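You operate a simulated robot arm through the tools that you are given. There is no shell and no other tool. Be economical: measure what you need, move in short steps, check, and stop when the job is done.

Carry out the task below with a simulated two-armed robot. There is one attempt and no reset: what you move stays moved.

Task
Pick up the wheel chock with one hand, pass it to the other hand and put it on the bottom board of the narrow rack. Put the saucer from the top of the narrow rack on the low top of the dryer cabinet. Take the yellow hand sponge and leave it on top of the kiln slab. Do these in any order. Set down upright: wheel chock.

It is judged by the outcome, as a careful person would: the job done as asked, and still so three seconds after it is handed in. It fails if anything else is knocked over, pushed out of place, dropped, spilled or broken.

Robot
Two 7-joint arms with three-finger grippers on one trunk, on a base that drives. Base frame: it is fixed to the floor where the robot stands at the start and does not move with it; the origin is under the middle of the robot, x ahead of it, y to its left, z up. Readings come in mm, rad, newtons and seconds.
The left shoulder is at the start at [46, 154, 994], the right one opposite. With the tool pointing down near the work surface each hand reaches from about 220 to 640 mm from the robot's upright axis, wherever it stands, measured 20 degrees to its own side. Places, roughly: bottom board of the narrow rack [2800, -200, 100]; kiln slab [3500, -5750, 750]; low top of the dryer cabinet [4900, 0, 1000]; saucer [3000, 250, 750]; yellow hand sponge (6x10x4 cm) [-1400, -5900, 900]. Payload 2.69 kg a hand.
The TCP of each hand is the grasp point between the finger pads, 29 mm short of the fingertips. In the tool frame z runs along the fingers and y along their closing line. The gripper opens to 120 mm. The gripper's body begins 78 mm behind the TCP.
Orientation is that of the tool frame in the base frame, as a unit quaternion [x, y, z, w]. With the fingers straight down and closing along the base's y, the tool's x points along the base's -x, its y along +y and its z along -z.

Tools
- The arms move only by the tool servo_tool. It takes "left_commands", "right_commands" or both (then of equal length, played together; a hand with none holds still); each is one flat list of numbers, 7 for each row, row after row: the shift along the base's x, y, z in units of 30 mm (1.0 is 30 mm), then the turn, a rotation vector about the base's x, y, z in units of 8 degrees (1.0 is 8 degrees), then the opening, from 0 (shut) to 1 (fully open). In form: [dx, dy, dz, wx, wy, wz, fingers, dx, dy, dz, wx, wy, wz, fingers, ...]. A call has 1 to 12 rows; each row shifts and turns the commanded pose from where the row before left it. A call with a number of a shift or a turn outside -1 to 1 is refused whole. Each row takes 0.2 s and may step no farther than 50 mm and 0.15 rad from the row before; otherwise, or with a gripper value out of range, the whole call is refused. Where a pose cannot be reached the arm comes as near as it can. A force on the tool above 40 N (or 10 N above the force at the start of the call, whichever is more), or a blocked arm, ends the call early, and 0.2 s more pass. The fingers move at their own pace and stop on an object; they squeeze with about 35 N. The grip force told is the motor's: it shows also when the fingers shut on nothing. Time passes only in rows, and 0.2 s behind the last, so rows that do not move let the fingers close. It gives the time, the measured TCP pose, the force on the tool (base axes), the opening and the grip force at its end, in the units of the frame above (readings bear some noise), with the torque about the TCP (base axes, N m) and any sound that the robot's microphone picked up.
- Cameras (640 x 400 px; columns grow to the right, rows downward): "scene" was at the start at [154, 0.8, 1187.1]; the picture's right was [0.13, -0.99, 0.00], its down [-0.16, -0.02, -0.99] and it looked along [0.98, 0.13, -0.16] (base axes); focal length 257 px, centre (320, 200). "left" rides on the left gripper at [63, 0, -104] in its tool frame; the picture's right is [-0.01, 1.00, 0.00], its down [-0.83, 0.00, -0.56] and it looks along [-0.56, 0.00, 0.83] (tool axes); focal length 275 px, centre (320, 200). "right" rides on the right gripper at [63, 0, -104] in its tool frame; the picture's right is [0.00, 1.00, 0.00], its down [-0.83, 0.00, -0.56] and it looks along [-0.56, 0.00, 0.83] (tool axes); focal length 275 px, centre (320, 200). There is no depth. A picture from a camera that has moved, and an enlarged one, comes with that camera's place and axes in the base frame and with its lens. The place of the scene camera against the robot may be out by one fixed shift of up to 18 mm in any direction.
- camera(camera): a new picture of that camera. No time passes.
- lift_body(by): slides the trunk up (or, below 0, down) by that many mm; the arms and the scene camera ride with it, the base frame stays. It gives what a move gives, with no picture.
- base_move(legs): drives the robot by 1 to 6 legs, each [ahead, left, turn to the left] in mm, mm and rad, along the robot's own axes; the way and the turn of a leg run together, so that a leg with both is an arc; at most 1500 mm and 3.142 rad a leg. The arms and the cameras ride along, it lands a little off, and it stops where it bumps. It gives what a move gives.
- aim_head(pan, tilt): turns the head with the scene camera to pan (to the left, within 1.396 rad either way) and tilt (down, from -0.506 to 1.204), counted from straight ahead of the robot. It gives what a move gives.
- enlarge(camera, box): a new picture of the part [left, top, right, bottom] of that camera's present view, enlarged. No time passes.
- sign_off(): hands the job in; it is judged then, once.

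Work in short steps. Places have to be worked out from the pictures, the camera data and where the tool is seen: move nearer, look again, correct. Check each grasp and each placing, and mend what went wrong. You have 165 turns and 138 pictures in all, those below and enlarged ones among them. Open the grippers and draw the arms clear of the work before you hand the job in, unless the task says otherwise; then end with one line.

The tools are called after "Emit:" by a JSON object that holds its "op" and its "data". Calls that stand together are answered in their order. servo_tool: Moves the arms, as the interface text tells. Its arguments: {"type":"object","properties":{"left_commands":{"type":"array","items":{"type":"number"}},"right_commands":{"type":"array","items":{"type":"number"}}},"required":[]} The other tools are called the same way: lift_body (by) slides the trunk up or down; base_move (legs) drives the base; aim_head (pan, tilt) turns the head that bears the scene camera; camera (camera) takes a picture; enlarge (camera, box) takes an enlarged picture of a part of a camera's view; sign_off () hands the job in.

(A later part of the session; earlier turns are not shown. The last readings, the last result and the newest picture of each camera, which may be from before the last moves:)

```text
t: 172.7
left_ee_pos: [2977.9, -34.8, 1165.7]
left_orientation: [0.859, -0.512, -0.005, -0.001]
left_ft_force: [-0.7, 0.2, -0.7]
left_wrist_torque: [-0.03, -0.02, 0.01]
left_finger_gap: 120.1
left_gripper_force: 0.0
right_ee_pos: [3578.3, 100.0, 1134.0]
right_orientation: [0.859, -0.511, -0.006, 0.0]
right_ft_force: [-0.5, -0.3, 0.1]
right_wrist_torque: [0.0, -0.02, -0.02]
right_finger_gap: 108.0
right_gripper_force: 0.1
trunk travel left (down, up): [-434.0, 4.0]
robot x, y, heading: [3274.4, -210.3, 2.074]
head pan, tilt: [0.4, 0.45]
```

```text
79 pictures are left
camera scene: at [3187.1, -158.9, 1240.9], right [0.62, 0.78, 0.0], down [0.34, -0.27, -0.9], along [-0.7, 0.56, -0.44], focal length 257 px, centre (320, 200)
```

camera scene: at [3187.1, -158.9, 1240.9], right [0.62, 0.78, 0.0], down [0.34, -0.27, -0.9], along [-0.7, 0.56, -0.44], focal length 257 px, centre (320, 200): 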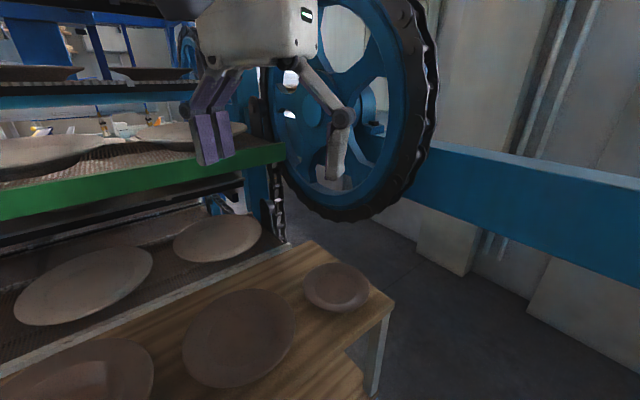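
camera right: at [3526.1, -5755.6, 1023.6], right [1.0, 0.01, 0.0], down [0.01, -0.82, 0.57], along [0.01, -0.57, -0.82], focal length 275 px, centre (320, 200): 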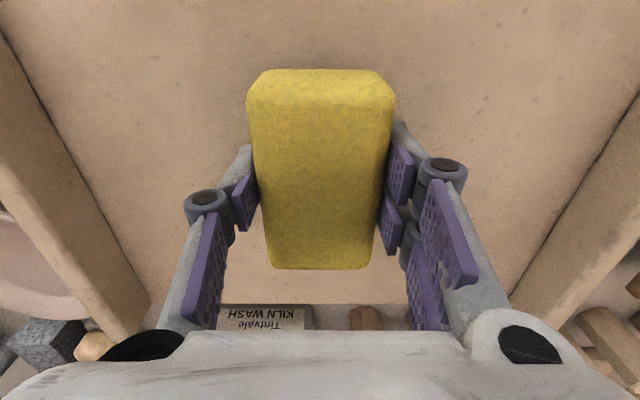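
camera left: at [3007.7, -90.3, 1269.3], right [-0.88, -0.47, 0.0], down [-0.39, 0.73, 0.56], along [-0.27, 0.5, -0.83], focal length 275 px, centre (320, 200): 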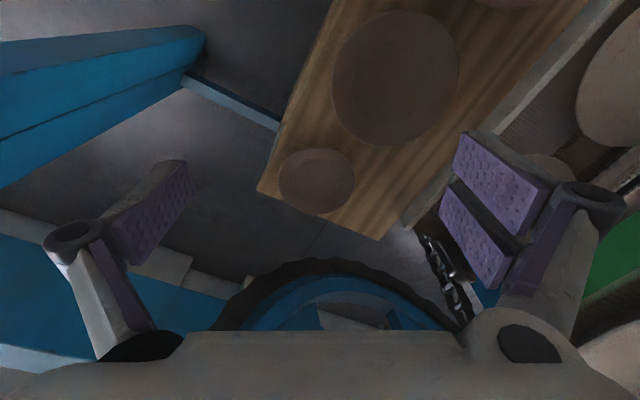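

Saucer ≈(2887, 149, ~815). I turn the left tool: yaw −71° and tilt 45° so it approaches the near rim with one finger above and one below.

Emit:
{"op": "servo_tool", "data": {"left_commands": [0, 0, -0.3, 0, 0, -0.99, 0.6, 0, 0, -0.3, 0, 0, -0.99, 0.6, 0, 0, -0.3, 0, 0, -0.99, 0.6, 0, 0, -0.3, 0, 0, -0.99, 0.6, 0, 0, -0.3, 0, 0, -0.99, 0.6, 0, 0, -0.3, 0, 0, -0.99, 0.6, 0, 0, -0.3, 0, 0, -0.99, 0.6, 0, 0, -0.3, 0, 0, -0.99, 0.6, 0, 0, -0.3, 0, 0, -0.96, 0.6]}}

Emit:
{"op": "servo_tool", "data": {"left_commands": [0, 0, 0, 0.64, 0.69, 0, 0.6, 0, 0, 0, 0.64, 0.69, 0, 0.6, 0, 0, 0, 0.64, 0.69, 0, 0.6, 0, 0, 0, 0.64, 0.69, 0, 0.6, 0, 0, 0, 0.64, 0.69, 0, 0.6, 0, 0, 0, 0.64, 0.69, 0, 0.6]}}

Emit:
{"op": "camera", "data": {"camera": "left"}}

Emit:
{"op": "camera", "data": {"camera": "scene"}}

```text
t: 174.7
left_ee_pos: [2976.7, -35.7, 1085.9]
left_orientation: [-0.401, 0.916, 0.004, 0.003]
left_ft_force: [-0.2, -0.7, 0.9]
left_wrist_torque: [0.0, -0.01, -0.03]
left_finger_gap: 71.8
left_gripper_force: 0.1
right_ee_pos: [3579.1, 100.0, 1136.0]
right_orientation: [0.859, -0.511, -0.006, 0.001]
right_ft_force: [-0.4, 0.3, 0.4]
right_wrist_torque: [0.01, -0.01, -0.01]
right_finger_gap: 107.9
right_gripper_force: 0.0
trunk travel left (down, up): [-434.0, 4.0]
robot x, y, heading: [3272.5, -212.9, 2.071]
head pan, tilt: [0.4, 0.45]
```

```text
t: 176.1
left_ee_pos: [2976.7, -34.6, 1083.8]
left_orientation: [-0.369, 0.845, 0.356, -0.15]
left_ft_force: [-0.9, -0.4, 0.1]
left_wrist_torque: [0.02, -0.03, -0.04]
left_finger_gap: 72.1
left_gripper_force: 0.0
right_ee_pos: [3578.9, 99.4, 1135.9]
right_orientation: [0.859, -0.512, -0.006, 0.0]
right_ft_force: [-0.3, -0.1, -0.3]
right_wrist_torque: [0.02, 0.0, 0.02]
right_finger_gap: 107.8
right_gripper_force: 0.0
trunk travel left (down, up): [-434.0, 4.0]
robot x, y, heading: [3274.5, -212.4, 2.069]
head pan, tilt: [0.4, 0.45]
```

```text
78 pictures are left
camera left: at [2988.1, -131.8, 1157.5], right [-0.51, 0.48, 0.71], down [0.86, 0.33, 0.39], along [-0.05, 0.81, -0.58], focal length 275 px, centre (320, 200)
```

left: 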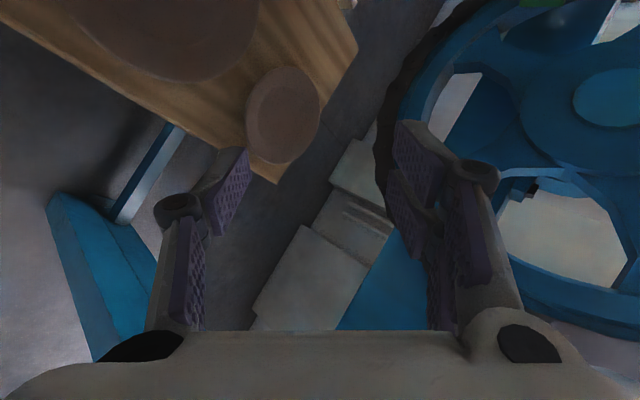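

```text
77 pictures are left
camera scene: at [3187.7, -159.3, 1241.0], right [0.62, 0.78, 0.0], down [0.34, -0.27, -0.9], along [-0.7, 0.56, -0.44], focal length 257 px, centre (320, 200)
```

scene: 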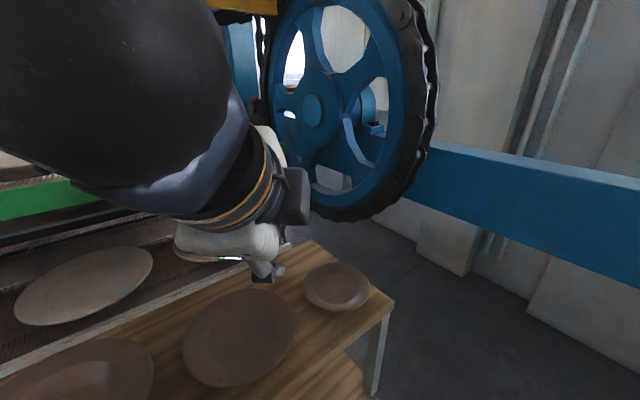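

Saucer centre now ≈(2882, 152, 807). I enlarge it to judge the rim profile.

Emit:
{"op": "enlarge", "data": {"camera": "scene", "box": [270, 230, 410, 330]}}

Emit:
{"op": "enlarge", "data": {"camera": "left", "box": [210, 40, 370, 200]}}

```text
4.00 times, centred on (340, 280) of scene
camera zoom: at [3187.7, -159.3, 1241.0], right [0.62, 0.78, 0.0], down [0.34, -0.27, -0.9], along [-0.7, 0.56, -0.44], focal length 1030 px, centre (240, -120)
```

zoom: 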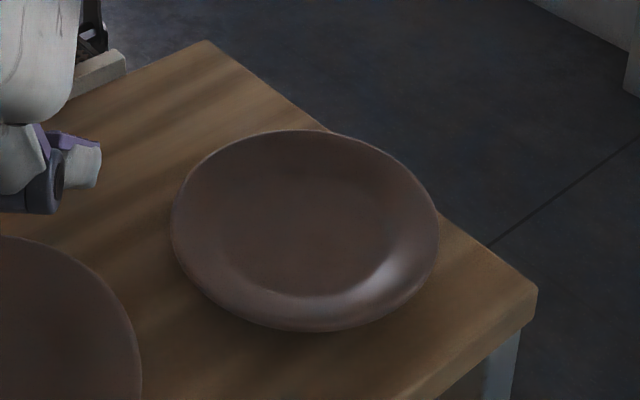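

```text
2.50 times, centred on (290, 120) of left
camera zoom: at [2988.1, -131.8, 1157.5], right [-0.51, 0.48, 0.71], down [0.86, 0.33, 0.39], along [-0.05, 0.81, -0.58], focal length 688 px, centre (395, 400)
```

zoom: 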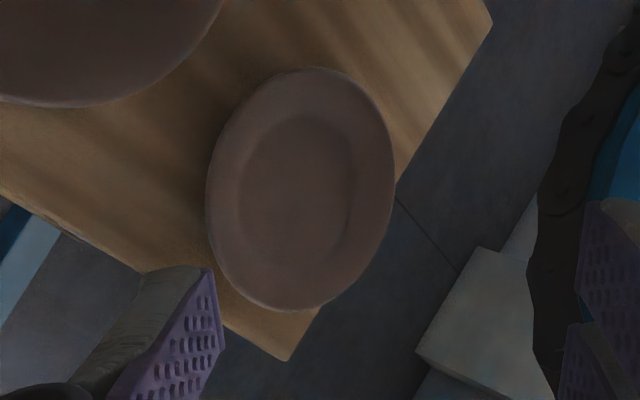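

The rim is too close to the board for a direct under-rim pinch, so I'll drag the saucer toward the rack's front edge with a closed, vertical gripper inside the dish, then pinch the overhanging rim. First: un-tilt, close, and move above the saucer.

Emit:
{"op": "servo_tool", "data": {"left_commands": [-0.45, 0.89, -0.3, -0.64, -0.69, 0, 0, -0.45, 0.89, -0.3, -0.64, -0.69, 0, 0, -0.45, 0.89, -0.3, -0.64, -0.69, 0, 0, -0.45, 0.89, -0.4, -0.64, -0.69, 0, 0, -0.45, 0.89, -0.5, -0.64, -0.69, 0, 0, -0.45, 0.89, -0.6, -0.64, -0.69, 0, 0, -0.45, 0.89, -0.8, 0, 0, 0, 0, 0, 0, -1, 0, 0, 0, 0]}}

Emit:
{"op": "camera", "data": {"camera": "left"}}

Emit:
{"op": "camera", "data": {"camera": "scene"}}

```text
t: 177.9
left_ee_pos: [2881.8, 150.5, 959.8]
left_orientation: [-0.402, 0.916, 0.002, 0.003]
left_ft_force: [-0.6, 0.7, -0.1]
left_wrist_torque: [-0.01, 0.02, 0.04]
left_finger_gap: 0.0
left_gripper_force: 28.4
right_ee_pos: [3579.1, 101.0, 1135.2]
right_orientation: [0.86, -0.511, -0.006, 0.001]
right_ft_force: [-0.5, -0.4, 1.1]
right_wrist_torque: [0.03, 0.01, 0.03]
right_finger_gap: 107.9
right_gripper_force: 0.1
trunk travel left (down, up): [-434.0, 4.0]
robot x, y, heading: [3273.2, -211.9, 2.07]
head pan, tilt: [0.4, 0.45]
```

```text
74 pictures are left
camera left: at [2838.2, 104.9, 1062.0], right [-0.73, 0.68, 0.0], down [0.56, 0.6, 0.56], along [0.38, 0.41, -0.83], focal length 275 px, centre (320, 200)
```

left: 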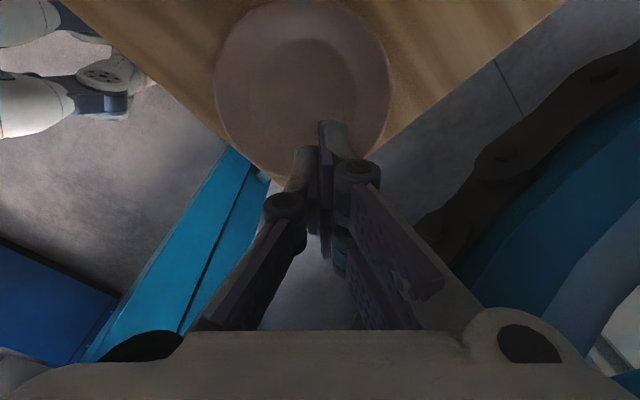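

```text
73 pictures are left
camera scene: at [3187.3, -159.3, 1240.9], right [0.62, 0.78, 0.0], down [0.34, -0.27, -0.9], along [-0.7, 0.56, -0.44], focal length 257 px, centre (320, 200)
```

scene: 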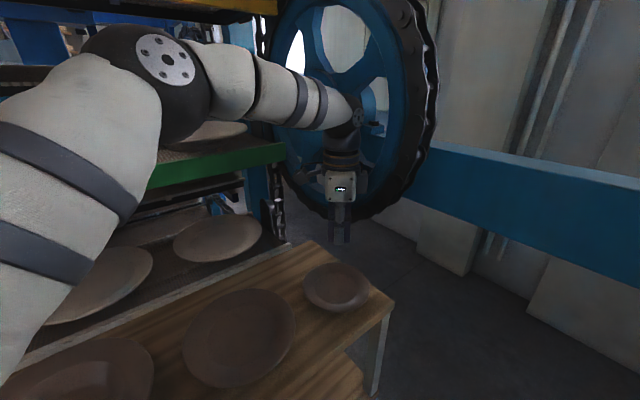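

Saucer centre corrected to (2885, 135). I descend into the dish centre, slowing near contact.

Emit:
{"op": "servo_tool", "data": {"left_commands": [0.1, -0.5, -1, 0, 0, 0, 0, 0, 0, -1, 0, 0, 0, 0, 0, 0, -0.9, 0, 0, 0, 0, 0, 0, -0.6, 0, 0, 0, 0]}}

Emit:
{"op": "servo_tool", "data": {"left_commands": [0, 0, -0.2, 0, 0, 0, 0, 0, 0, -0.15, 0, 0, 0, 0]}}

Emit:
{"op": "camera", "data": {"camera": "left"}}

```text
t: 178.9
left_ee_pos: [2886.9, 136.6, 851.8]
left_orientation: [-0.401, 0.916, 0.004, 0.003]
left_ft_force: [-0.1, 0.3, -0.2]
left_wrist_torque: [0.01, 0.0, -0.03]
left_finger_gap: 0.0
left_gripper_force: 28.7
right_ee_pos: [3579.3, 101.1, 1135.6]
right_orientation: [0.859, -0.511, -0.006, 0.001]
right_ft_force: [0.6, 0.2, -0.4]
right_wrist_torque: [0.0, 0.0, -0.03]
right_finger_gap: 108.2
right_gripper_force: 0.2
trunk travel left (down, up): [-434.0, 4.0]
robot x, y, heading: [3274.3, -211.1, 2.068]
head pan, tilt: [0.4, 0.45]
```

```text
t: 179.5
left_ee_pos: [2887.0, 136.9, 849.4]
left_orientation: [-0.401, 0.916, 0.009, 0.002]
left_ft_force: [-0.7, -5.2, 32.4]
left_wrist_torque: [-0.42, 0.27, -0.02]
left_finger_gap: 6.0
left_gripper_force: 28.8
right_ee_pos: [3581.1, 96.3, 1136.7]
right_orientation: [0.859, -0.511, -0.009, -0.001]
right_ft_force: [0.6, -0.7, -0.3]
right_wrist_torque: [-0.04, -0.04, 0.0]
right_finger_gap: 108.1
right_gripper_force: 0.1
trunk travel left (down, up): [-434.0, 4.0]
robot x, y, heading: [3273.2, -212.3, 2.07]
head pan, tilt: [0.4, 0.45]
```

```text
72 pictures are left
camera left: at [2844.0, 89.0, 952.7], right [-0.73, 0.68, 0.01], down [0.57, 0.6, 0.57], along [0.38, 0.42, -0.82], focal length 275 px, centre (320, 200)
```

left: 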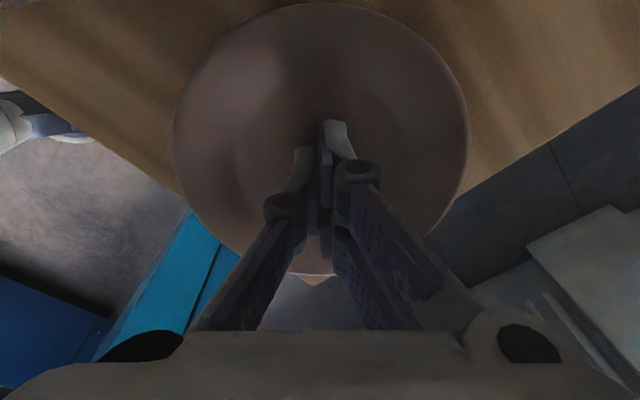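

Dish floor touched at TCP ≈850 (32 N, too firm). I ease up 6 mm to a light press and drag toward +x 36 mm to see if the saucer follows.

Emit:
{"op": "servo_tool", "data": {"left_commands": [0, 0, 0.2, 0, 0, 0, 0, 0.3, 0, 0, 0, 0, 0, 0, 0.3, 0, 0, 0, 0, 0, 0, 0.3, 0, 0, 0, 0, 0, 0, 0.3, 0, 0, 0, 0, 0, 0]}}

Emit:
{"op": "camera", "data": {"camera": "left"}}

Emit:
{"op": "enlarge", "data": {"camera": "scene", "box": [220, 180, 420, 340]}}

```text
t: 180.7
left_ee_pos: [2922.7, 136.3, 849.9]
left_orientation: [-0.401, 0.916, 0.004, 0.002]
left_ft_force: [-8.4, -0.7, 21.8]
left_wrist_torque: [-0.22, 0.43, -0.1]
left_finger_gap: 6.1
left_gripper_force: 28.1
right_ee_pos: [3579.6, 99.6, 1134.5]
right_orientation: [0.859, -0.512, -0.007, -0.001]
right_ft_force: [-0.4, -0.1, -0.4]
right_wrist_torque: [0.01, -0.02, 0.04]
right_finger_gap: 108.0
right_gripper_force: 0.1
trunk travel left (down, up): [-434.0, 4.0]
robot x, y, heading: [3269.8, -209.1, 2.074]
head pan, tilt: [0.4, 0.45]
```

```text
71 pictures are left
camera left: at [2878.6, 89.7, 952.9], right [-0.73, 0.68, 0.0], down [0.56, 0.6, 0.56], along [0.38, 0.42, -0.83], focal length 275 px, centre (320, 200)
```

left: 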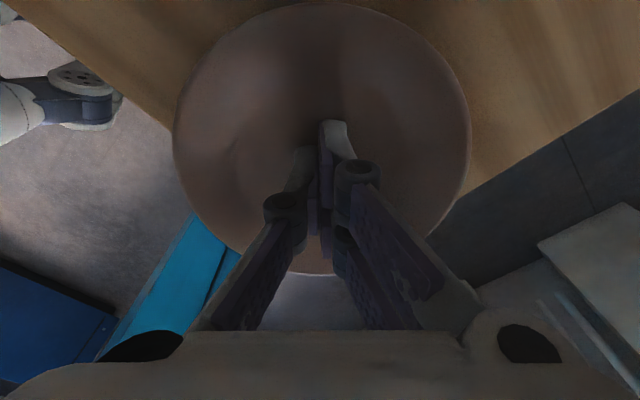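

```text
2.50 times, centred on (320, 260) of scene
camera zoom: at [3187.7, -160.4, 1241.0], right [0.62, 0.78, 0.0], down [0.34, -0.27, -0.9], along [-0.7, 0.56, -0.43], focal length 644 px, centre (320, 50)
```

zoom: 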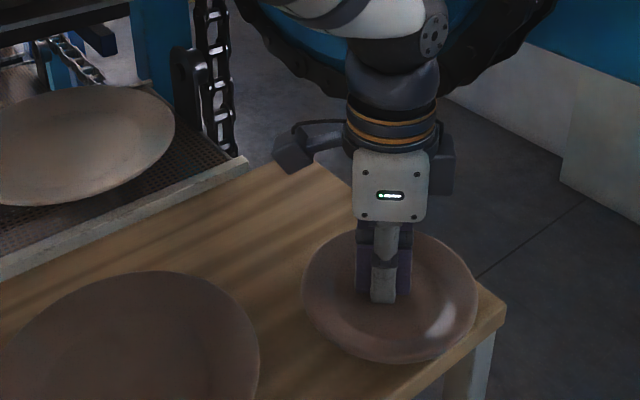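

The saucer follows perfectly. I drag 27 mm more for about 40 mm overhang, then lift off.

Emit:
{"op": "servo_tool", "data": {"left_commands": [0.3, 0, 0, 0, 0, 0, 0, 0.3, 0, 0, 0, 0, 0, 0, 0.3, 0, 0, 0, 0, 0, 0, 0, 0, 0, 0, 0, 0, 0]}}

Emit:
{"op": "camera", "data": {"camera": "left"}}

Emit:
{"op": "enlarge", "data": {"camera": "scene", "box": [260, 220, 420, 350]}}

```text
t: 181.7
left_ee_pos: [2948.0, 136.7, 849.6]
left_orientation: [-0.401, 0.916, 0.003, 0.004]
left_ft_force: [-7.2, -0.5, 19.3]
left_wrist_torque: [-0.14, 0.43, -0.03]
left_finger_gap: 6.3
left_gripper_force: 28.7
right_ee_pos: [3579.0, 100.8, 1135.0]
right_orientation: [0.86, -0.511, -0.006, 0.0]
right_ft_force: [0.0, -0.6, -0.7]
right_wrist_torque: [0.03, 0.0, 0.01]
right_finger_gap: 108.1
right_gripper_force: 0.0
trunk travel left (down, up): [-434.0, 4.0]
robot x, y, heading: [3270.0, -211.0, 2.073]
head pan, tilt: [0.4, 0.45]
```

```text
69 pictures are left
camera left: at [2905.9, 90.4, 952.9], right [-0.73, 0.68, 0.0], down [0.56, 0.6, 0.56], along [0.38, 0.42, -0.83], focal length 275 px, centre (320, 200)
```

left: 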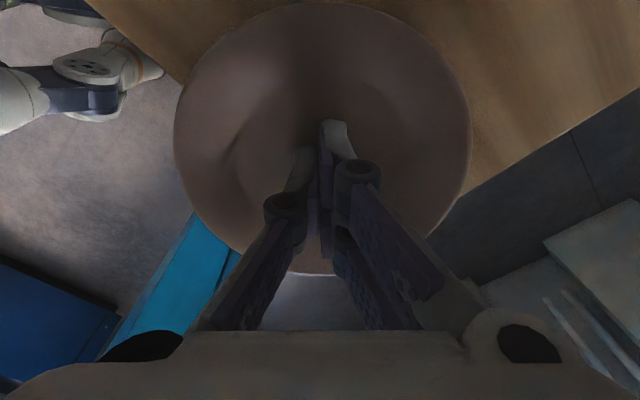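

```text
3.08 times, centred on (340, 285) of scene
camera zoom: at [3187.6, -160.2, 1241.0], right [0.62, 0.78, 0.0], down [0.34, -0.27, -0.9], along [-0.7, 0.56, -0.43], focal length 792 px, centre (258, -62)
```

zoom: 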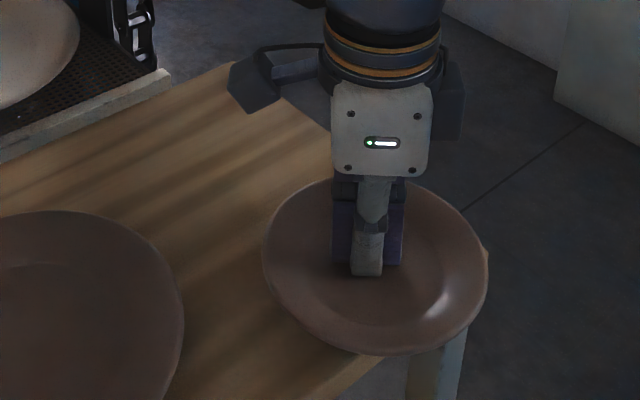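

Overhang is about 45 mm with the centre still ~28 mm inside the edge. I lift the fingers off and check the saucer stays.

Emit:
{"op": "servo_tool", "data": {"left_commands": [0, 0, 0.3, 0, 0, 0, 0, 0, 0, 1, 0, 0, 0, 0, 0, 0, 1, 0, 0, 0, 0, 0, 0, 1, 0, 0, 0, 0, 0, 0, 1, 0, 0, 0, 0.3, 0, 0, 1, 0, 0, 0.5, 0.3, 0, 0, 1, 0, 0, 1, 0.3, 0, 0, 1, 0, 0, 1, 0.3]}}

Emit:
{"op": "base_move", "data": {"legs": [[-126, -45, 0]]}}

Emit:
{"op": "enlarge", "data": {"camera": "scene", "box": [220, 160, 440, 330]}}

```text
t: 183.5
left_ee_pos: [2949.7, 136.9, 1068.1]
left_orientation: [-0.554, 0.832, 0.004, 0.003]
left_ft_force: [-0.3, -0.3, -0.1]
left_wrist_torque: [0.01, 0.01, 0.0]
left_finger_gap: 35.9
left_gripper_force: 0.0
right_ee_pos: [3579.2, 98.7, 1136.6]
right_orientation: [0.86, -0.511, -0.006, 0.001]
right_ft_force: [0.7, -0.1, -0.9]
right_wrist_torque: [0.04, -0.02, 0.01]
right_finger_gap: 108.0
right_gripper_force: 0.1
trunk travel left (down, up): [-434.0, 4.0]
robot x, y, heading: [3271.6, -213.0, 2.071]
head pan, tilt: [0.4, 0.45]
```

```text
t: 184.8
left_ee_pos: [3049.0, 46.5, 1067.9]
left_orientation: [-0.554, 0.832, 0.004, 0.003]
left_ft_force: [0.1, -0.4, -0.5]
left_wrist_torque: [0.01, 0.03, -0.01]
left_finger_gap: 35.8
left_gripper_force: 0.2
right_ee_pos: [3679.6, 9.0, 1135.7]
right_orientation: [0.859, -0.512, -0.007, 0.001]
right_ft_force: [0.3, -0.8, 0.1]
right_wrist_torque: [0.02, 0.0, -0.02]
right_finger_gap: 108.3
right_gripper_force: 0.1
trunk travel left (down, up): [-434.0, 4.0]
robot x, y, heading: [3371.0, -302.0, 2.07]
head pan, tilt: [0.4, 0.45]
```

```text
2.35 times, centred on (330, 245) of scene
camera zoom: at [3288.1, -249.8, 1240.9], right [0.62, 0.78, 0.0], down [0.34, -0.27, -0.9], along [-0.7, 0.56, -0.43], focal length 606 px, centre (296, 94)
```

zoom: 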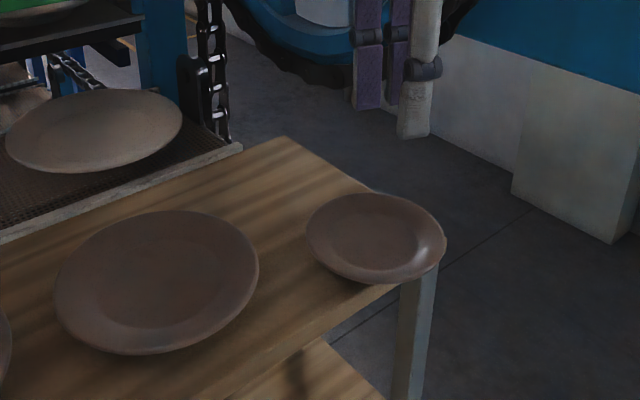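

Saucer stayed put at (2948, 134). I now tilt the left tool 64° toward direction d=157° and move to a pre-grasp in front of the overhanging rim.

Emit:
{"op": "servo_tool", "data": {"left_commands": [0.3, 0.1, -0.4, 0.39, 0.92, 0, 0.4, 0.3, 0.1, -0.4, 0.39, 0.92, 0, 0.4, 0.3, 0.1, -0.4, 0.39, 0.92, 0, 0.4, 0.3, 0.1, -0.4, 0.39, 0.92, 0, 0.4, 0.3, 0.1, -0.5, 0.39, 0.92, 0, 0.4, 0.3, 0.1, -0.5, 0.39, 0.92, 0, 0.4, 0.3, 0.1, -0.5, 0.39, 0.92, 0, 0.4, 0.3, 0.1, -0.5, 0.39, 0.92, 0, 0.4]}}

Emit:
{"op": "camera", "data": {"camera": "left"}}

Emit:
{"op": "camera", "data": {"camera": "scene"}}

```text
t: 186.6
left_ee_pos: [3121.5, 70.4, 960.1]
left_orientation: [-0.468, 0.706, 0.447, -0.289]
left_ft_force: [0.1, -0.8, -0.2]
left_wrist_torque: [0.0, 0.01, -0.01]
left_finger_gap: 48.1
left_gripper_force: 0.1
right_ee_pos: [3678.6, 9.7, 1134.1]
right_orientation: [0.86, -0.511, -0.006, 0.001]
right_ft_force: [0.8, -0.5, 0.3]
right_wrist_torque: [0.01, 0.01, -0.03]
right_finger_gap: 108.1
right_gripper_force: 0.0
trunk travel left (down, up): [-434.0, 4.0]
robot x, y, heading: [3375.4, -304.0, 2.071]
head pan, tilt: [0.4, 0.45]
```

```text
66 pictures are left
camera left: at [3182.8, -22.9, 1004.8], right [-0.4, 0.17, 0.9], down [0.79, 0.56, 0.25], along [-0.47, 0.81, -0.36], focal length 275 px, centre (320, 200)
```

left: 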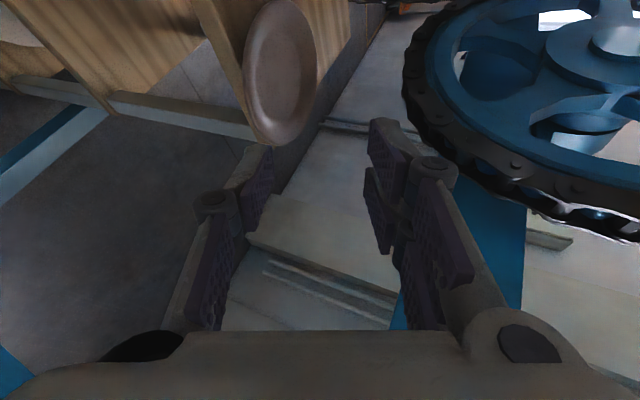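

```text
65 pictures are left
camera scene: at [3287.5, -248.9, 1241.0], right [0.62, 0.78, 0.0], down [0.34, -0.27, -0.9], along [-0.7, 0.56, -0.44], focal length 257 px, centre (320, 200)
```

scene: 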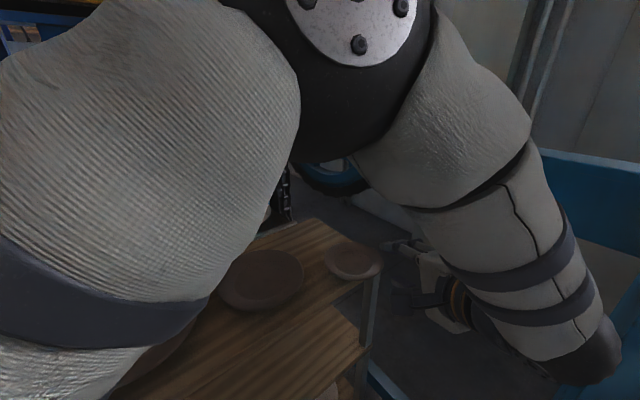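

The tilted pose works. I lower to 60 mm short of the rim along the tool axis and look.

Emit:
{"op": "servo_tool", "data": {"left_commands": [-0.4, 0.1, -0.65, 0, 0, 0, 0.4, -0.4, 0.1, -0.65, 0, 0, 0, 0.4, -0.4, 0.1, -0.65, 0, 0, 0, 0.4, -0.4, 0.1, -0.65, 0, 0, 0, 0.4, -0.36, 0.1, -0.6, 0, 0, 0, 0.4]}}

Emit:
{"op": "camera", "data": {"camera": "left"}}

Emit:
{"op": "enlarge", "data": {"camera": "scene", "box": [280, 200, 480, 340]}}

```text
t: 187.8
left_ee_pos: [3062.0, 86.3, 863.2]
left_orientation: [-0.469, 0.706, 0.445, -0.29]
left_ft_force: [1.1, -0.2, 0.2]
left_wrist_torque: [0.03, 0.03, 0.04]
left_finger_gap: 48.0
left_gripper_force: 0.0
right_ee_pos: [3679.4, 9.2, 1135.7]
right_orientation: [0.859, -0.512, -0.005, 0.0]
right_ft_force: [0.1, 0.8, -0.7]
right_wrist_torque: [-0.04, 0.02, 0.02]
right_finger_gap: 108.3
right_gripper_force: 0.2
trunk travel left (down, up): [-434.0, 4.0]
robot x, y, heading: [3372.9, -305.7, 2.067]
head pan, tilt: [0.4, 0.45]
```

```text
64 pictures are left
camera left: at [3122.6, -8.0, 907.7], right [-0.4, 0.17, 0.9], down [0.79, 0.57, 0.25], along [-0.47, 0.81, -0.36], focal length 275 px, centre (320, 200)
```

left: 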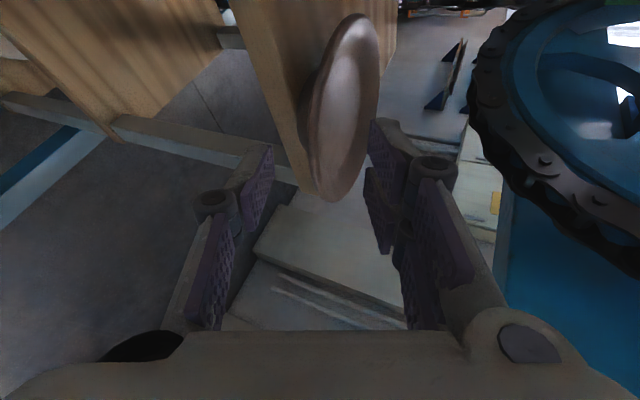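

```text
2.86 times, centred on (380, 270) of scene
camera zoom: at [3287.4, -249.2, 1240.9], right [0.62, 0.78, 0.0], down [0.34, -0.27, -0.9], along [-0.7, 0.56, -0.44], focal length 735 px, centre (149, 0)
```

zoom: 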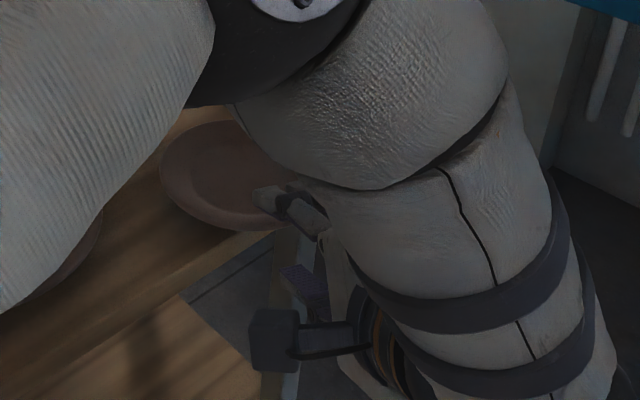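

Rim sits centred between the fingers. I advance ~51 mm along the tool axis and look.

Emit:
{"op": "servo_tool", "data": {"left_commands": [-0.47, 0.2, -0.23, 0, 0, 0, 0.4, -0.47, 0.2, -0.23, 0, 0, 0, 0.4, -0.47, 0.2, -0.23, 0, 0, 0, 0.4]}}

Emit:
{"op": "camera", "data": {"camera": "left"}}

```text
t: 188.6
left_ee_pos: [3020.7, 104.5, 841.7]
left_orientation: [-0.466, 0.708, 0.445, -0.29]
left_ft_force: [-0.1, 0.3, 1.1]
left_wrist_torque: [-0.01, 0.02, -0.04]
left_finger_gap: 48.1
left_gripper_force: 0.0
right_ee_pos: [3679.3, 9.9, 1134.6]
right_orientation: [0.86, -0.511, -0.006, 0.0]
right_ft_force: [-0.4, 0.6, 0.1]
right_wrist_torque: [-0.04, 0.0, 0.04]
right_finger_gap: 107.9
right_gripper_force: 0.1
trunk travel left (down, up): [-434.0, 4.0]
robot x, y, heading: [3373.3, -303.8, 2.067]
head pan, tilt: [0.4, 0.45]
```

```text
62 pictures are left
camera left: at [3081.6, 10.6, 886.5], right [-0.4, 0.17, 0.9], down [0.79, 0.56, 0.24], along [-0.46, 0.81, -0.36], focal length 275 px, centre (320, 200)
```

left: 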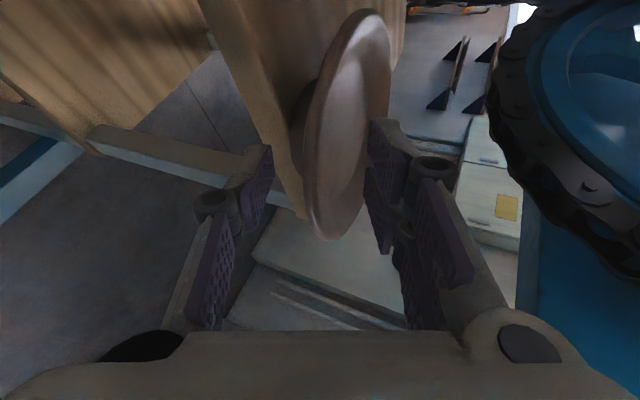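

The rim is between the pads. I close.

Emit:
{"op": "servo_tool", "data": {"left_commands": [0, 0, 0, 0, 0, 0, 0.25, 0, 0, 0, 0, 0, 0, 0.15, 0, 0, 0, 0, 0, 0, 0.08, 0, 0, 0, 0, 0, 0, 0, 0, 0, 0, 0, 0, 0, 0]}}

Emit:
{"op": "camera", "data": {"camera": "left"}}

```text
t: 189.8
left_ee_pos: [3020.9, 104.4, 843.3]
left_orientation: [-0.468, 0.707, 0.445, -0.289]
left_ft_force: [-0.2, -0.3, -0.2]
left_wrist_torque: [-0.12, -0.17, -0.03]
left_finger_gap: 10.4
left_gripper_force: 35.1
right_ee_pos: [3678.3, 8.5, 1135.4]
right_orientation: [0.859, -0.511, -0.005, 0.0]
right_ft_force: [0.2, 0.5, -0.6]
right_wrist_torque: [-0.02, 0.02, -0.02]
right_finger_gap: 107.8
right_gripper_force: 0.1
trunk travel left (down, up): [-434.0, 4.0]
robot x, y, heading: [3372.4, -301.9, 2.067]
head pan, tilt: [0.4, 0.45]
```

```text
61 pictures are left
camera left: at [3081.6, 10.5, 886.9], right [-0.4, 0.17, 0.9], down [0.79, 0.56, 0.25], along [-0.46, 0.81, -0.36], focal length 275 px, centre (320, 200)
```

left: 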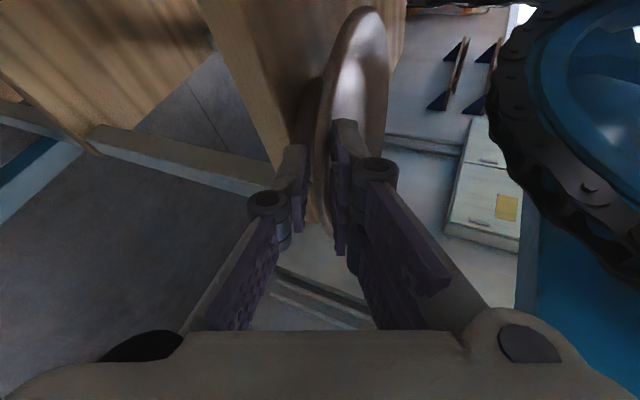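

Gripped (gap 10.4 mm, 35 N). I lift straight up and check.

Emit:
{"op": "servo_tool", "data": {"left_commands": [0, 0, 0.3, 0, 0, 0, 0, 0, 0, 0.5, 0, 0, 0, 0, 0, 0, 0.8, 0, 0, 0, 0, 0, 0, 1, 0, 0, 0, 0, 0, 0, 1, 0, 0, 0, 0, 0, 0, 1, 0, 0, 0, 0]}}

Emit:
{"op": "camera", "data": {"camera": "left"}}

Emit:
{"op": "camera", "data": {"camera": "scene"}}

```text
t: 191.2
left_ee_pos: [3023.3, 105.1, 980.3]
left_orientation: [-0.466, 0.708, 0.446, -0.289]
left_ft_force: [-0.5, -0.3, -2.3]
left_wrist_torque: [-0.08, -0.21, 0.0]
left_finger_gap: 10.4
left_gripper_force: 35.4
right_ee_pos: [3679.8, 9.0, 1134.6]
right_orientation: [0.859, -0.511, -0.007, -0.001]
right_ft_force: [0.5, 0.6, 0.9]
right_wrist_torque: [0.01, 0.04, -0.01]
right_finger_gap: 108.0
right_gripper_force: 0.1
trunk travel left (down, up): [-434.0, 4.0]
robot x, y, heading: [3372.1, -302.6, 2.071]
head pan, tilt: [0.4, 0.45]
```

```text
60 pictures are left
camera left: at [3083.1, 10.2, 1025.0], right [-0.4, 0.17, 0.9], down [0.79, 0.56, 0.24], along [-0.46, 0.81, -0.36], focal length 275 px, centre (320, 200)
```

left: 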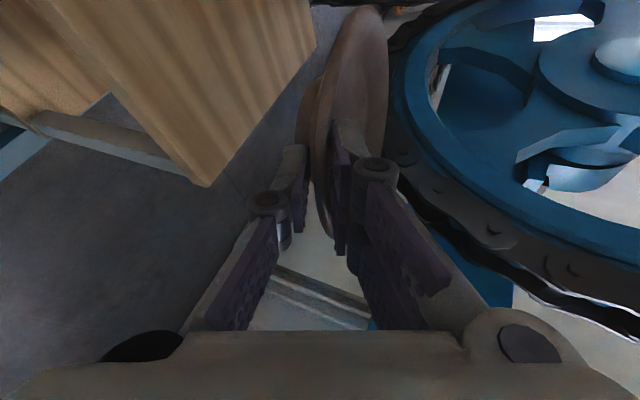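

```text
59 pictures are left
camera scene: at [3287.7, -249.8, 1241.0], right [0.62, 0.78, 0.0], down [0.34, -0.27, -0.9], along [-0.7, 0.56, -0.43], focal length 257 px, centre (320, 200)
```

scene: 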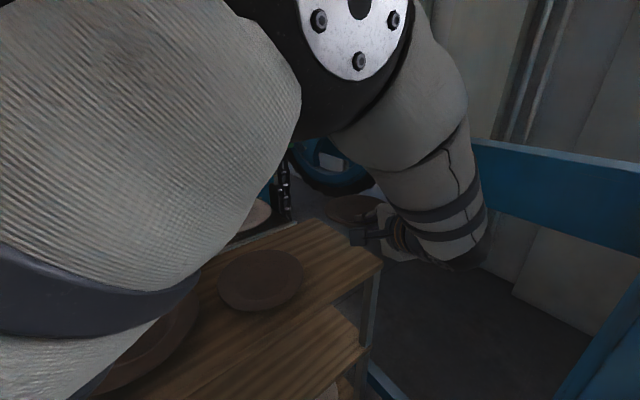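

Saucer securely lifted (≈2.3 N). I back away from rack and post, then turn to face the dryer (+x).

Emit:
{"op": "base_move", "data": {"legs": [[-250, 0, 0], [-288, -364, 0], [0, 0, -2.07]]}}

Emit:
{"op": "aim_head", "data": {"pan": 0.3, "tilt": 0.3}}

Emit:
{"op": "camera", "data": {"camera": "scene"}}

```text
t: 200.9
left_ee_pos: [4472.3, -491.3, 980.2]
left_orientation: [0.368, 0.764, 0.476, 0.234]
left_ft_force: [-0.2, 0.8, -2.3]
left_wrist_torque: [-0.09, 0.16, 0.02]
left_finger_gap: 10.1
left_gripper_force: 35.1
right_ee_pos: [4075.3, -1025.1, 1135.3]
right_orientation: [0.0, 1.0, 0.002, 0.005]
right_ft_force: [-0.2, 0.4, -1.0]
right_wrist_torque: [0.0, 0.04, -0.03]
right_finger_gap: 107.5
right_gripper_force: 0.1
trunk travel left (down, up): [-434.0, 4.0]
robot x, y, heading: [3948.7, -603.1, -0.003]
head pan, tilt: [0.4, 0.45]
```

```text
t: 201.6
left_ee_pos: [4471.4, -491.6, 978.8]
left_orientation: [0.368, 0.764, 0.476, 0.234]
left_ft_force: [0.2, 0.6, -2.6]
left_wrist_torque: [-0.07, 0.12, 0.01]
left_finger_gap: 9.8
left_gripper_force: 34.8
right_ee_pos: [4075.1, -1025.5, 1134.5]
right_orientation: [0.0, 1.0, 0.003, 0.005]
right_ft_force: [0.1, -0.5, 0.2]
right_wrist_torque: [0.02, -0.04, -0.03]
right_finger_gap: 108.2
right_gripper_force: 0.0
trunk travel left (down, up): [-434.0, 4.0]
robot x, y, heading: [3946.1, -604.2, 0.0]
head pan, tilt: [0.3, 0.3]
```

```text
58 pictures are left
camera scene: at [4035.8, -589.5, 1254.8], right [0.3, -0.95, 0.0], down [-0.28, -0.09, -0.96], along [0.91, 0.28, -0.3], focal length 257 px, centre (320, 200)
```

scene: 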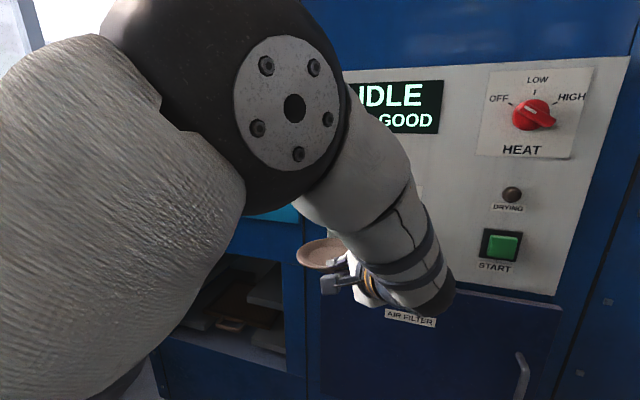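

Saucer still held. I raise the left hand ~120 mm to clear the low top and sidestep left in front of it, then look.

Emit:
{"op": "servo_tool", "data": {"left_commands": [0, 0, 1, 0, 0, 0, 0, 0, 0, 1, 0, 0, 0, 0, 0, 0, 1, 0, 0, 0, 0, 0, 0, 1, 0, 0, 0, 0]}}

Emit:
{"op": "base_move", "data": {"legs": [[0, 500, 0]]}}

Emit:
{"op": "aim_head", "data": {"pan": 0.0, "tilt": 0.3}}

Emit:
{"op": "camera", "data": {"camera": "scene"}}

Emit:
{"op": "camera", "data": {"camera": "left"}}

```text
t: 202.6
left_ee_pos: [4473.9, -488.6, 1092.9]
left_orientation: [0.37, 0.767, 0.472, 0.23]
left_ft_force: [-0.9, 0.0, -1.7]
left_wrist_torque: [-0.09, 0.16, 0.02]
left_finger_gap: 10.2
left_gripper_force: 34.7
right_ee_pos: [4075.0, -1025.0, 1133.5]
right_orientation: [0.0, 1.0, 0.003, 0.004]
right_ft_force: [-0.5, 0.5, 0.2]
right_wrist_torque: [0.01, 0.05, 0.04]
right_finger_gap: 107.9
right_gripper_force: 0.0
trunk travel left (down, up): [-434.0, 4.0]
robot x, y, heading: [3945.0, -608.5, -0.0]
head pan, tilt: [0.3, 0.3]
```

```text
t: 207.0
left_ee_pos: [4472.7, 14.6, 1095.9]
left_orientation: [0.37, 0.764, 0.474, 0.234]
left_ft_force: [0.1, -0.7, -2.8]
left_wrist_torque: [-0.13, 0.12, 0.0]
left_finger_gap: 9.9
left_gripper_force: 34.6
right_ee_pos: [4073.8, -520.6, 1135.1]
right_orientation: [0.002, 1.0, 0.003, 0.005]
right_ft_force: [-0.6, -0.1, -1.0]
right_wrist_torque: [-0.05, 0.02, 0.03]
right_finger_gap: 108.0
right_gripper_force: 0.0
trunk travel left (down, up): [-434.0, 4.0]
robot x, y, heading: [3947.8, -102.4, 0.0]
head pan, tilt: [0.3, 0.3]
```

```text
t: 207.8
left_ee_pos: [4472.4, 13.9, 1094.1]
left_orientation: [0.372, 0.764, 0.474, 0.231]
left_ft_force: [0.0, 0.0, -1.8]
left_wrist_torque: [-0.1, 0.15, 0.02]
left_finger_gap: 10.2
left_gripper_force: 34.8
right_ee_pos: [4075.4, -520.6, 1133.8]
right_orientation: [0.001, 1.0, 0.003, 0.004]
right_ft_force: [0.4, 0.0, -0.2]
right_wrist_torque: [0.01, -0.01, -0.02]
right_finger_gap: 108.0
right_gripper_force: 0.2
trunk travel left (down, up): [-434.0, 4.0]
robot x, y, heading: [3946.6, -98.5, -0.005]
head pan, tilt: [0.0, 0.3]
```

```text
57 pictures are left
camera scene: at [4035.8, -81.3, 1263.0], right [0.32, -0.95, 0.0], down [-0.2, -0.07, -0.98], along [0.93, 0.32, -0.21], focal length 257 px, centre (320, 200)
```

scene: 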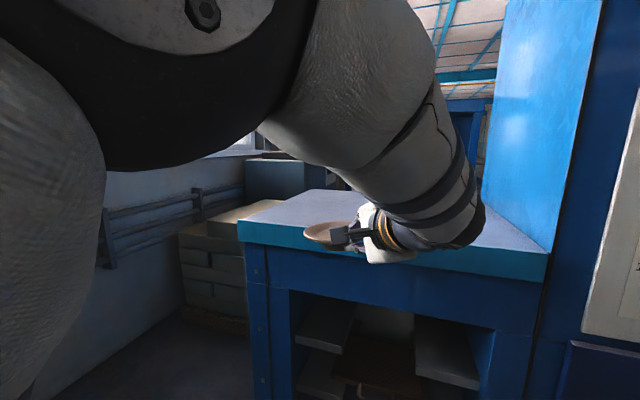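

```text
56 pictures are left
camera left: at [4360.9, 7.3, 1139.5], right [0.35, 0.27, 0.9], down [0.12, -0.96, 0.25], along [0.93, 0.02, -0.37], focal length 275 px, centre (320, 200)
```

left: 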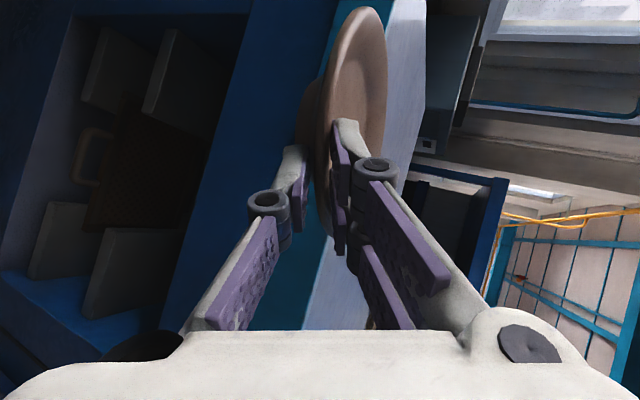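

Low top is about z≈1035, front edge x≈4670. Because my lower finger sits under the rim, I'll set the saucer with its gripped rim overhanging the front edge, then slide it inward. I raise a bit and approach 110 mm.

Emit:
{"op": "servo_tool", "data": {"left_commands": [0, 0, 0.8, 0, 0, 0, 0]}}

Emit:
{"op": "base_move", "data": {"legs": [[110, 0, 0]]}}

Emit:
{"op": "camera", "data": {"camera": "left"}}

Emit:
{"op": "camera", "data": {"camera": "scene"}}

```text
t: 208.2
left_ee_pos: [4474.1, 19.0, 1112.1]
left_orientation: [0.37, 0.77, 0.466, 0.227]
left_ft_force: [-0.8, -1.2, -1.3]
left_wrist_torque: [-0.09, 0.16, 0.0]
left_finger_gap: 10.1
left_gripper_force: 34.9
right_ee_pos: [4073.6, -519.5, 1133.5]
right_orientation: [0.001, 1.0, 0.003, 0.003]
right_ft_force: [1.0, -0.1, -0.4]
right_wrist_torque: [0.0, -0.02, -0.03]
right_finger_gap: 107.9
right_gripper_force: 0.0
trunk travel left (down, up): [-434.0, 4.0]
robot x, y, heading: [3946.6, -100.8, -0.005]
head pan, tilt: [0.0, 0.3]
```

```text
t: 209.4
left_ee_pos: [4584.3, 15.7, 1114.1]
left_orientation: [0.371, 0.769, 0.467, 0.229]
left_ft_force: [0.0, -0.1, -2.3]
left_wrist_torque: [-0.09, 0.16, -0.01]
left_finger_gap: 10.1
left_gripper_force: 35.2
right_ee_pos: [4182.7, -521.6, 1134.1]
right_orientation: [0.003, 1.0, 0.003, 0.005]
right_ft_force: [0.4, -0.5, -0.6]
right_wrist_torque: [0.0, 0.01, -0.01]
right_finger_gap: 107.8
right_gripper_force: 0.1
trunk travel left (down, up): [-434.0, 4.0]
robot x, y, heading: [4056.8, -105.4, -0.002]
head pan, tilt: [0.0, 0.3]
```

```text
55 pictures are left
camera left: at [4472.1, 9.6, 1161.2], right [0.36, 0.28, 0.89], down [0.12, -0.96, 0.26], along [0.93, 0.02, -0.38], focal length 275 px, centre (320, 200)
```

left: 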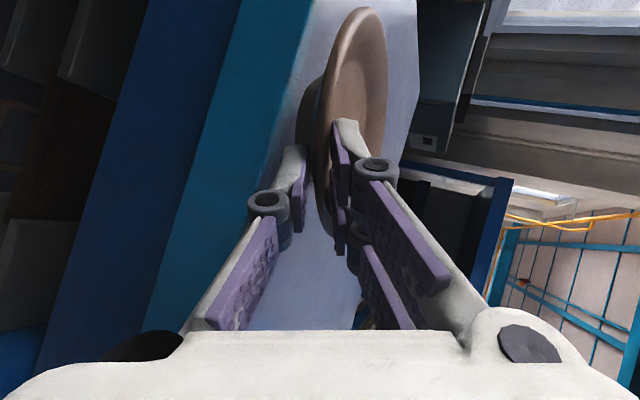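

```text
54 pictures are left
camera scene: at [4143.7, -77.6, 1266.3], right [0.37, -0.93, 0.0], down [-0.16, -0.07, -0.98], along [0.91, 0.36, -0.18], focal length 257 px, centre (320, 200)
```

scene: 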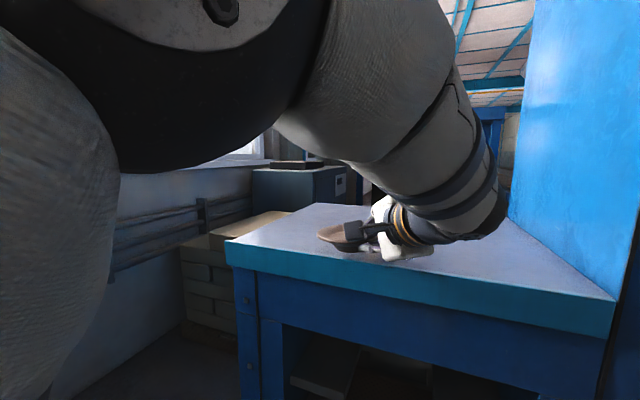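

I lower by ~22 mm so parallax shrinks, and look again at the edge relative to the saucer.

Emit:
{"op": "servo_tool", "data": {"left_commands": [0, 0, -0.4, 0, 0, 0, 0, 0, 0, -0.35, 0, 0, 0, 0]}}

Emit:
{"op": "camera", "data": {"camera": "left"}}

Emit:
{"op": "enlarge", "data": {"camera": "scene", "box": [220, 180, 480, 320]}}

```text
t: 210.0
left_ee_pos: [4581.9, 15.1, 1092.3]
left_orientation: [0.37, 0.768, 0.469, 0.23]
left_ft_force: [-2.0, 0.0, 6.5]
left_wrist_torque: [0.41, -0.08, 0.2]
left_finger_gap: 10.2
left_gripper_force: 34.5
right_ee_pos: [4180.2, -521.6, 1136.2]
right_orientation: [0.003, 1.0, 0.004, 0.007]
right_ft_force: [-0.1, 0.1, 0.2]
right_wrist_torque: [0.0, 0.01, 0.0]
right_finger_gap: 107.9
right_gripper_force: 0.0
trunk travel left (down, up): [-434.0, 4.0]
robot x, y, heading: [4055.2, -99.6, -0.004]
head pan, tilt: [0.0, 0.3]
```

```text
53 pictures are left
camera left: at [4470.1, 9.3, 1139.0], right [0.36, 0.28, 0.89], down [0.12, -0.96, 0.25], along [0.93, 0.02, -0.38], focal length 275 px, centre (320, 200)
```

left: 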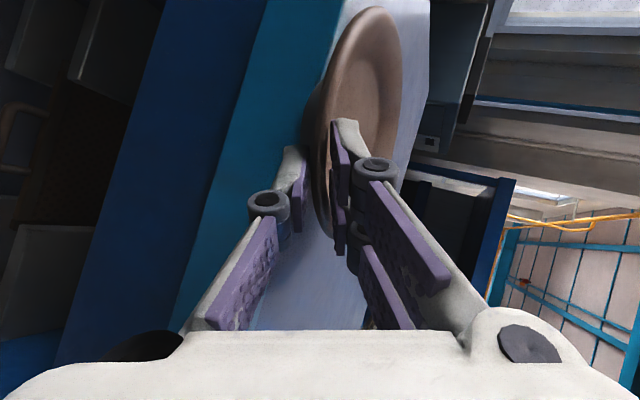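

```text
2.46 times, centred on (350, 250) of scene
camera zoom: at [4144.0, -84.4, 1264.4], right [0.3, -0.95, 0.0], down [-0.19, -0.06, -0.98], along [0.94, 0.29, -0.2], focal length 634 px, centre (246, 77)
```

zoom: 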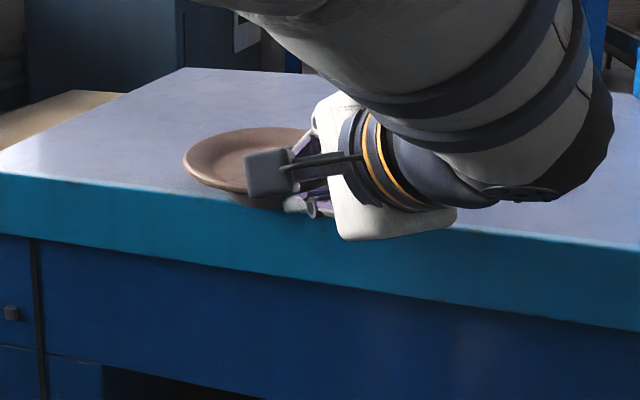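

Contact already at TCP 1092 (top ≈1061). The saucer rests just inside the edge with its centre ~40 mm in. I press 2 mm, open slightly, and check.

Emit:
{"op": "servo_tool", "data": {"left_commands": [0, 0, -0.06, 0, 0, 0, 0, 0, 0, 0, 0, 0, 0, 0.13, 0, 0, 0, 0, 0, 0, 0.2, 0, 0, 0, 0, 0, 0, 0.2]}}

Emit:
{"op": "camera", "data": {"camera": "left"}}

Emit:
{"op": "enlarge", "data": {"camera": "scene", "box": [220, 180, 480, 320]}}

```text
t: 211.0
left_ee_pos: [4582.2, 16.3, 1090.0]
left_orientation: [0.372, 0.769, 0.467, 0.228]
left_ft_force: [-0.2, -0.4, 0.1]
left_wrist_torque: [0.01, -0.02, -0.02]
left_finger_gap: 24.3
left_gripper_force: 0.5
right_ee_pos: [4181.6, -520.7, 1136.3]
right_orientation: [0.003, 1.0, 0.003, 0.005]
right_ft_force: [-0.2, -0.3, 0.2]
right_wrist_torque: [0.0, -0.02, 0.01]
right_finger_gap: 108.2
right_gripper_force: 0.0
trunk travel left (down, up): [-434.0, 4.0]
robot x, y, heading: [4055.8, -99.2, -0.003]
head pan, tilt: [0.0, 0.3]
```

```text
51 pictures are left
camera left: at [4471.7, 9.2, 1136.1], right [0.36, 0.28, 0.89], down [0.12, -0.96, 0.26], along [0.92, 0.02, -0.38], focal length 275 px, centre (320, 200)
```

left: 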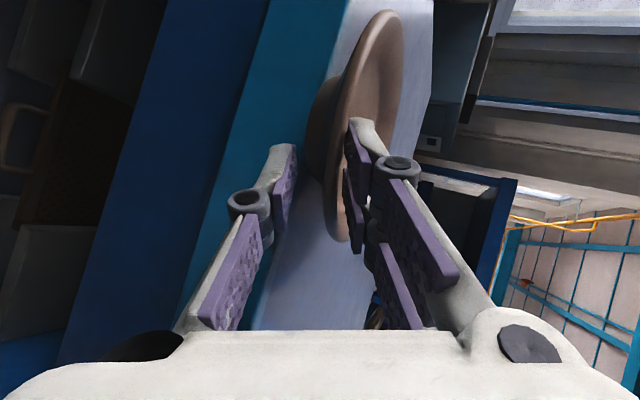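

```text
2.46 times, centred on (350, 250) of scene
camera zoom: at [4145.9, -85.8, 1263.7], right [0.28, -0.96, 0.0], down [-0.2, -0.06, -0.98], along [0.94, 0.28, -0.2], focal length 634 px, centre (246, 77)
```

zoom: 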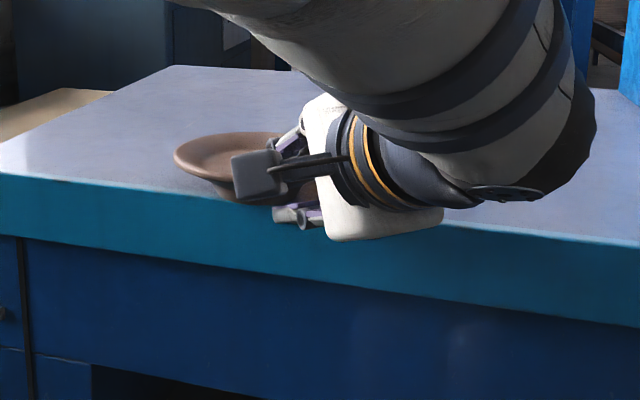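

The saucer rests on the top. I nudge the fingers up 4 mm to centre the gap, then retreat along the tool axis.

Emit:
{"op": "servo_tool", "data": {"left_commands": [0.04, 0.03, 0.12, 0, 0, 0, 0.2, -0.35, -0.28, 0.2, 0, 0, 0, 0.2, -0.6, -0.48, 0.36, 0, 0, 0, 0.2, -0.7, -0.56, 0.43, 0, 0, 0, 0.2, -0.7, -0.56, 0.43, 0, 0, 0, 0.2, -0.7, -0.56, 0.43, 0, 0, 0, 0.2]}}

Emit:
{"op": "camera", "data": {"camera": "left"}}

Emit:
{"op": "camera", "data": {"camera": "scene"}}

```text
t: 212.4
left_ee_pos: [4492.9, -55.8, 1149.7]
left_orientation: [0.37, 0.769, 0.468, 0.229]
left_ft_force: [-0.7, 0.2, 0.3]
left_wrist_torque: [0.0, -0.05, 0.01]
left_finger_gap: 24.1
left_gripper_force: 0.0
right_ee_pos: [4181.6, -520.1, 1134.7]
right_orientation: [0.003, 1.0, 0.003, 0.008]
right_ft_force: [-0.6, -0.5, 0.7]
right_wrist_torque: [-0.01, -0.01, 0.0]
right_finger_gap: 108.0
right_gripper_force: 0.0
trunk travel left (down, up): [-434.0, 4.0]
robot x, y, heading: [4055.6, -97.8, -0.006]
head pan, tilt: [0.0, 0.3]
```

```text
49 pictures are left
camera left: at [4381.0, -63.4, 1197.1], right [0.36, 0.28, 0.89], down [0.13, -0.96, 0.25], along [0.92, 0.02, -0.38], focal length 275 px, centre (320, 200)
```

left: 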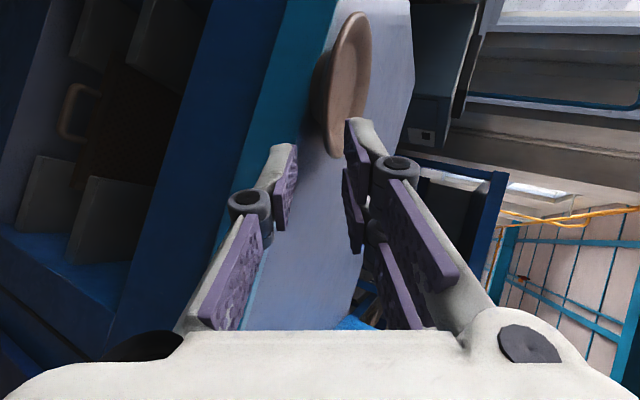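

```text
48 pictures are left
camera scene: at [4147.1, -105.0, 1275.6], right [0.08, -1.0, 0.0], down [-0.08, -0.01, -1.0], along [0.99, 0.08, -0.08], focal length 257 px, centre (320, 200)
```

scene: 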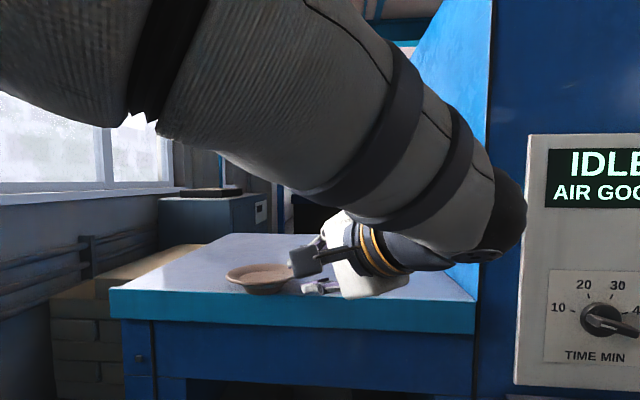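

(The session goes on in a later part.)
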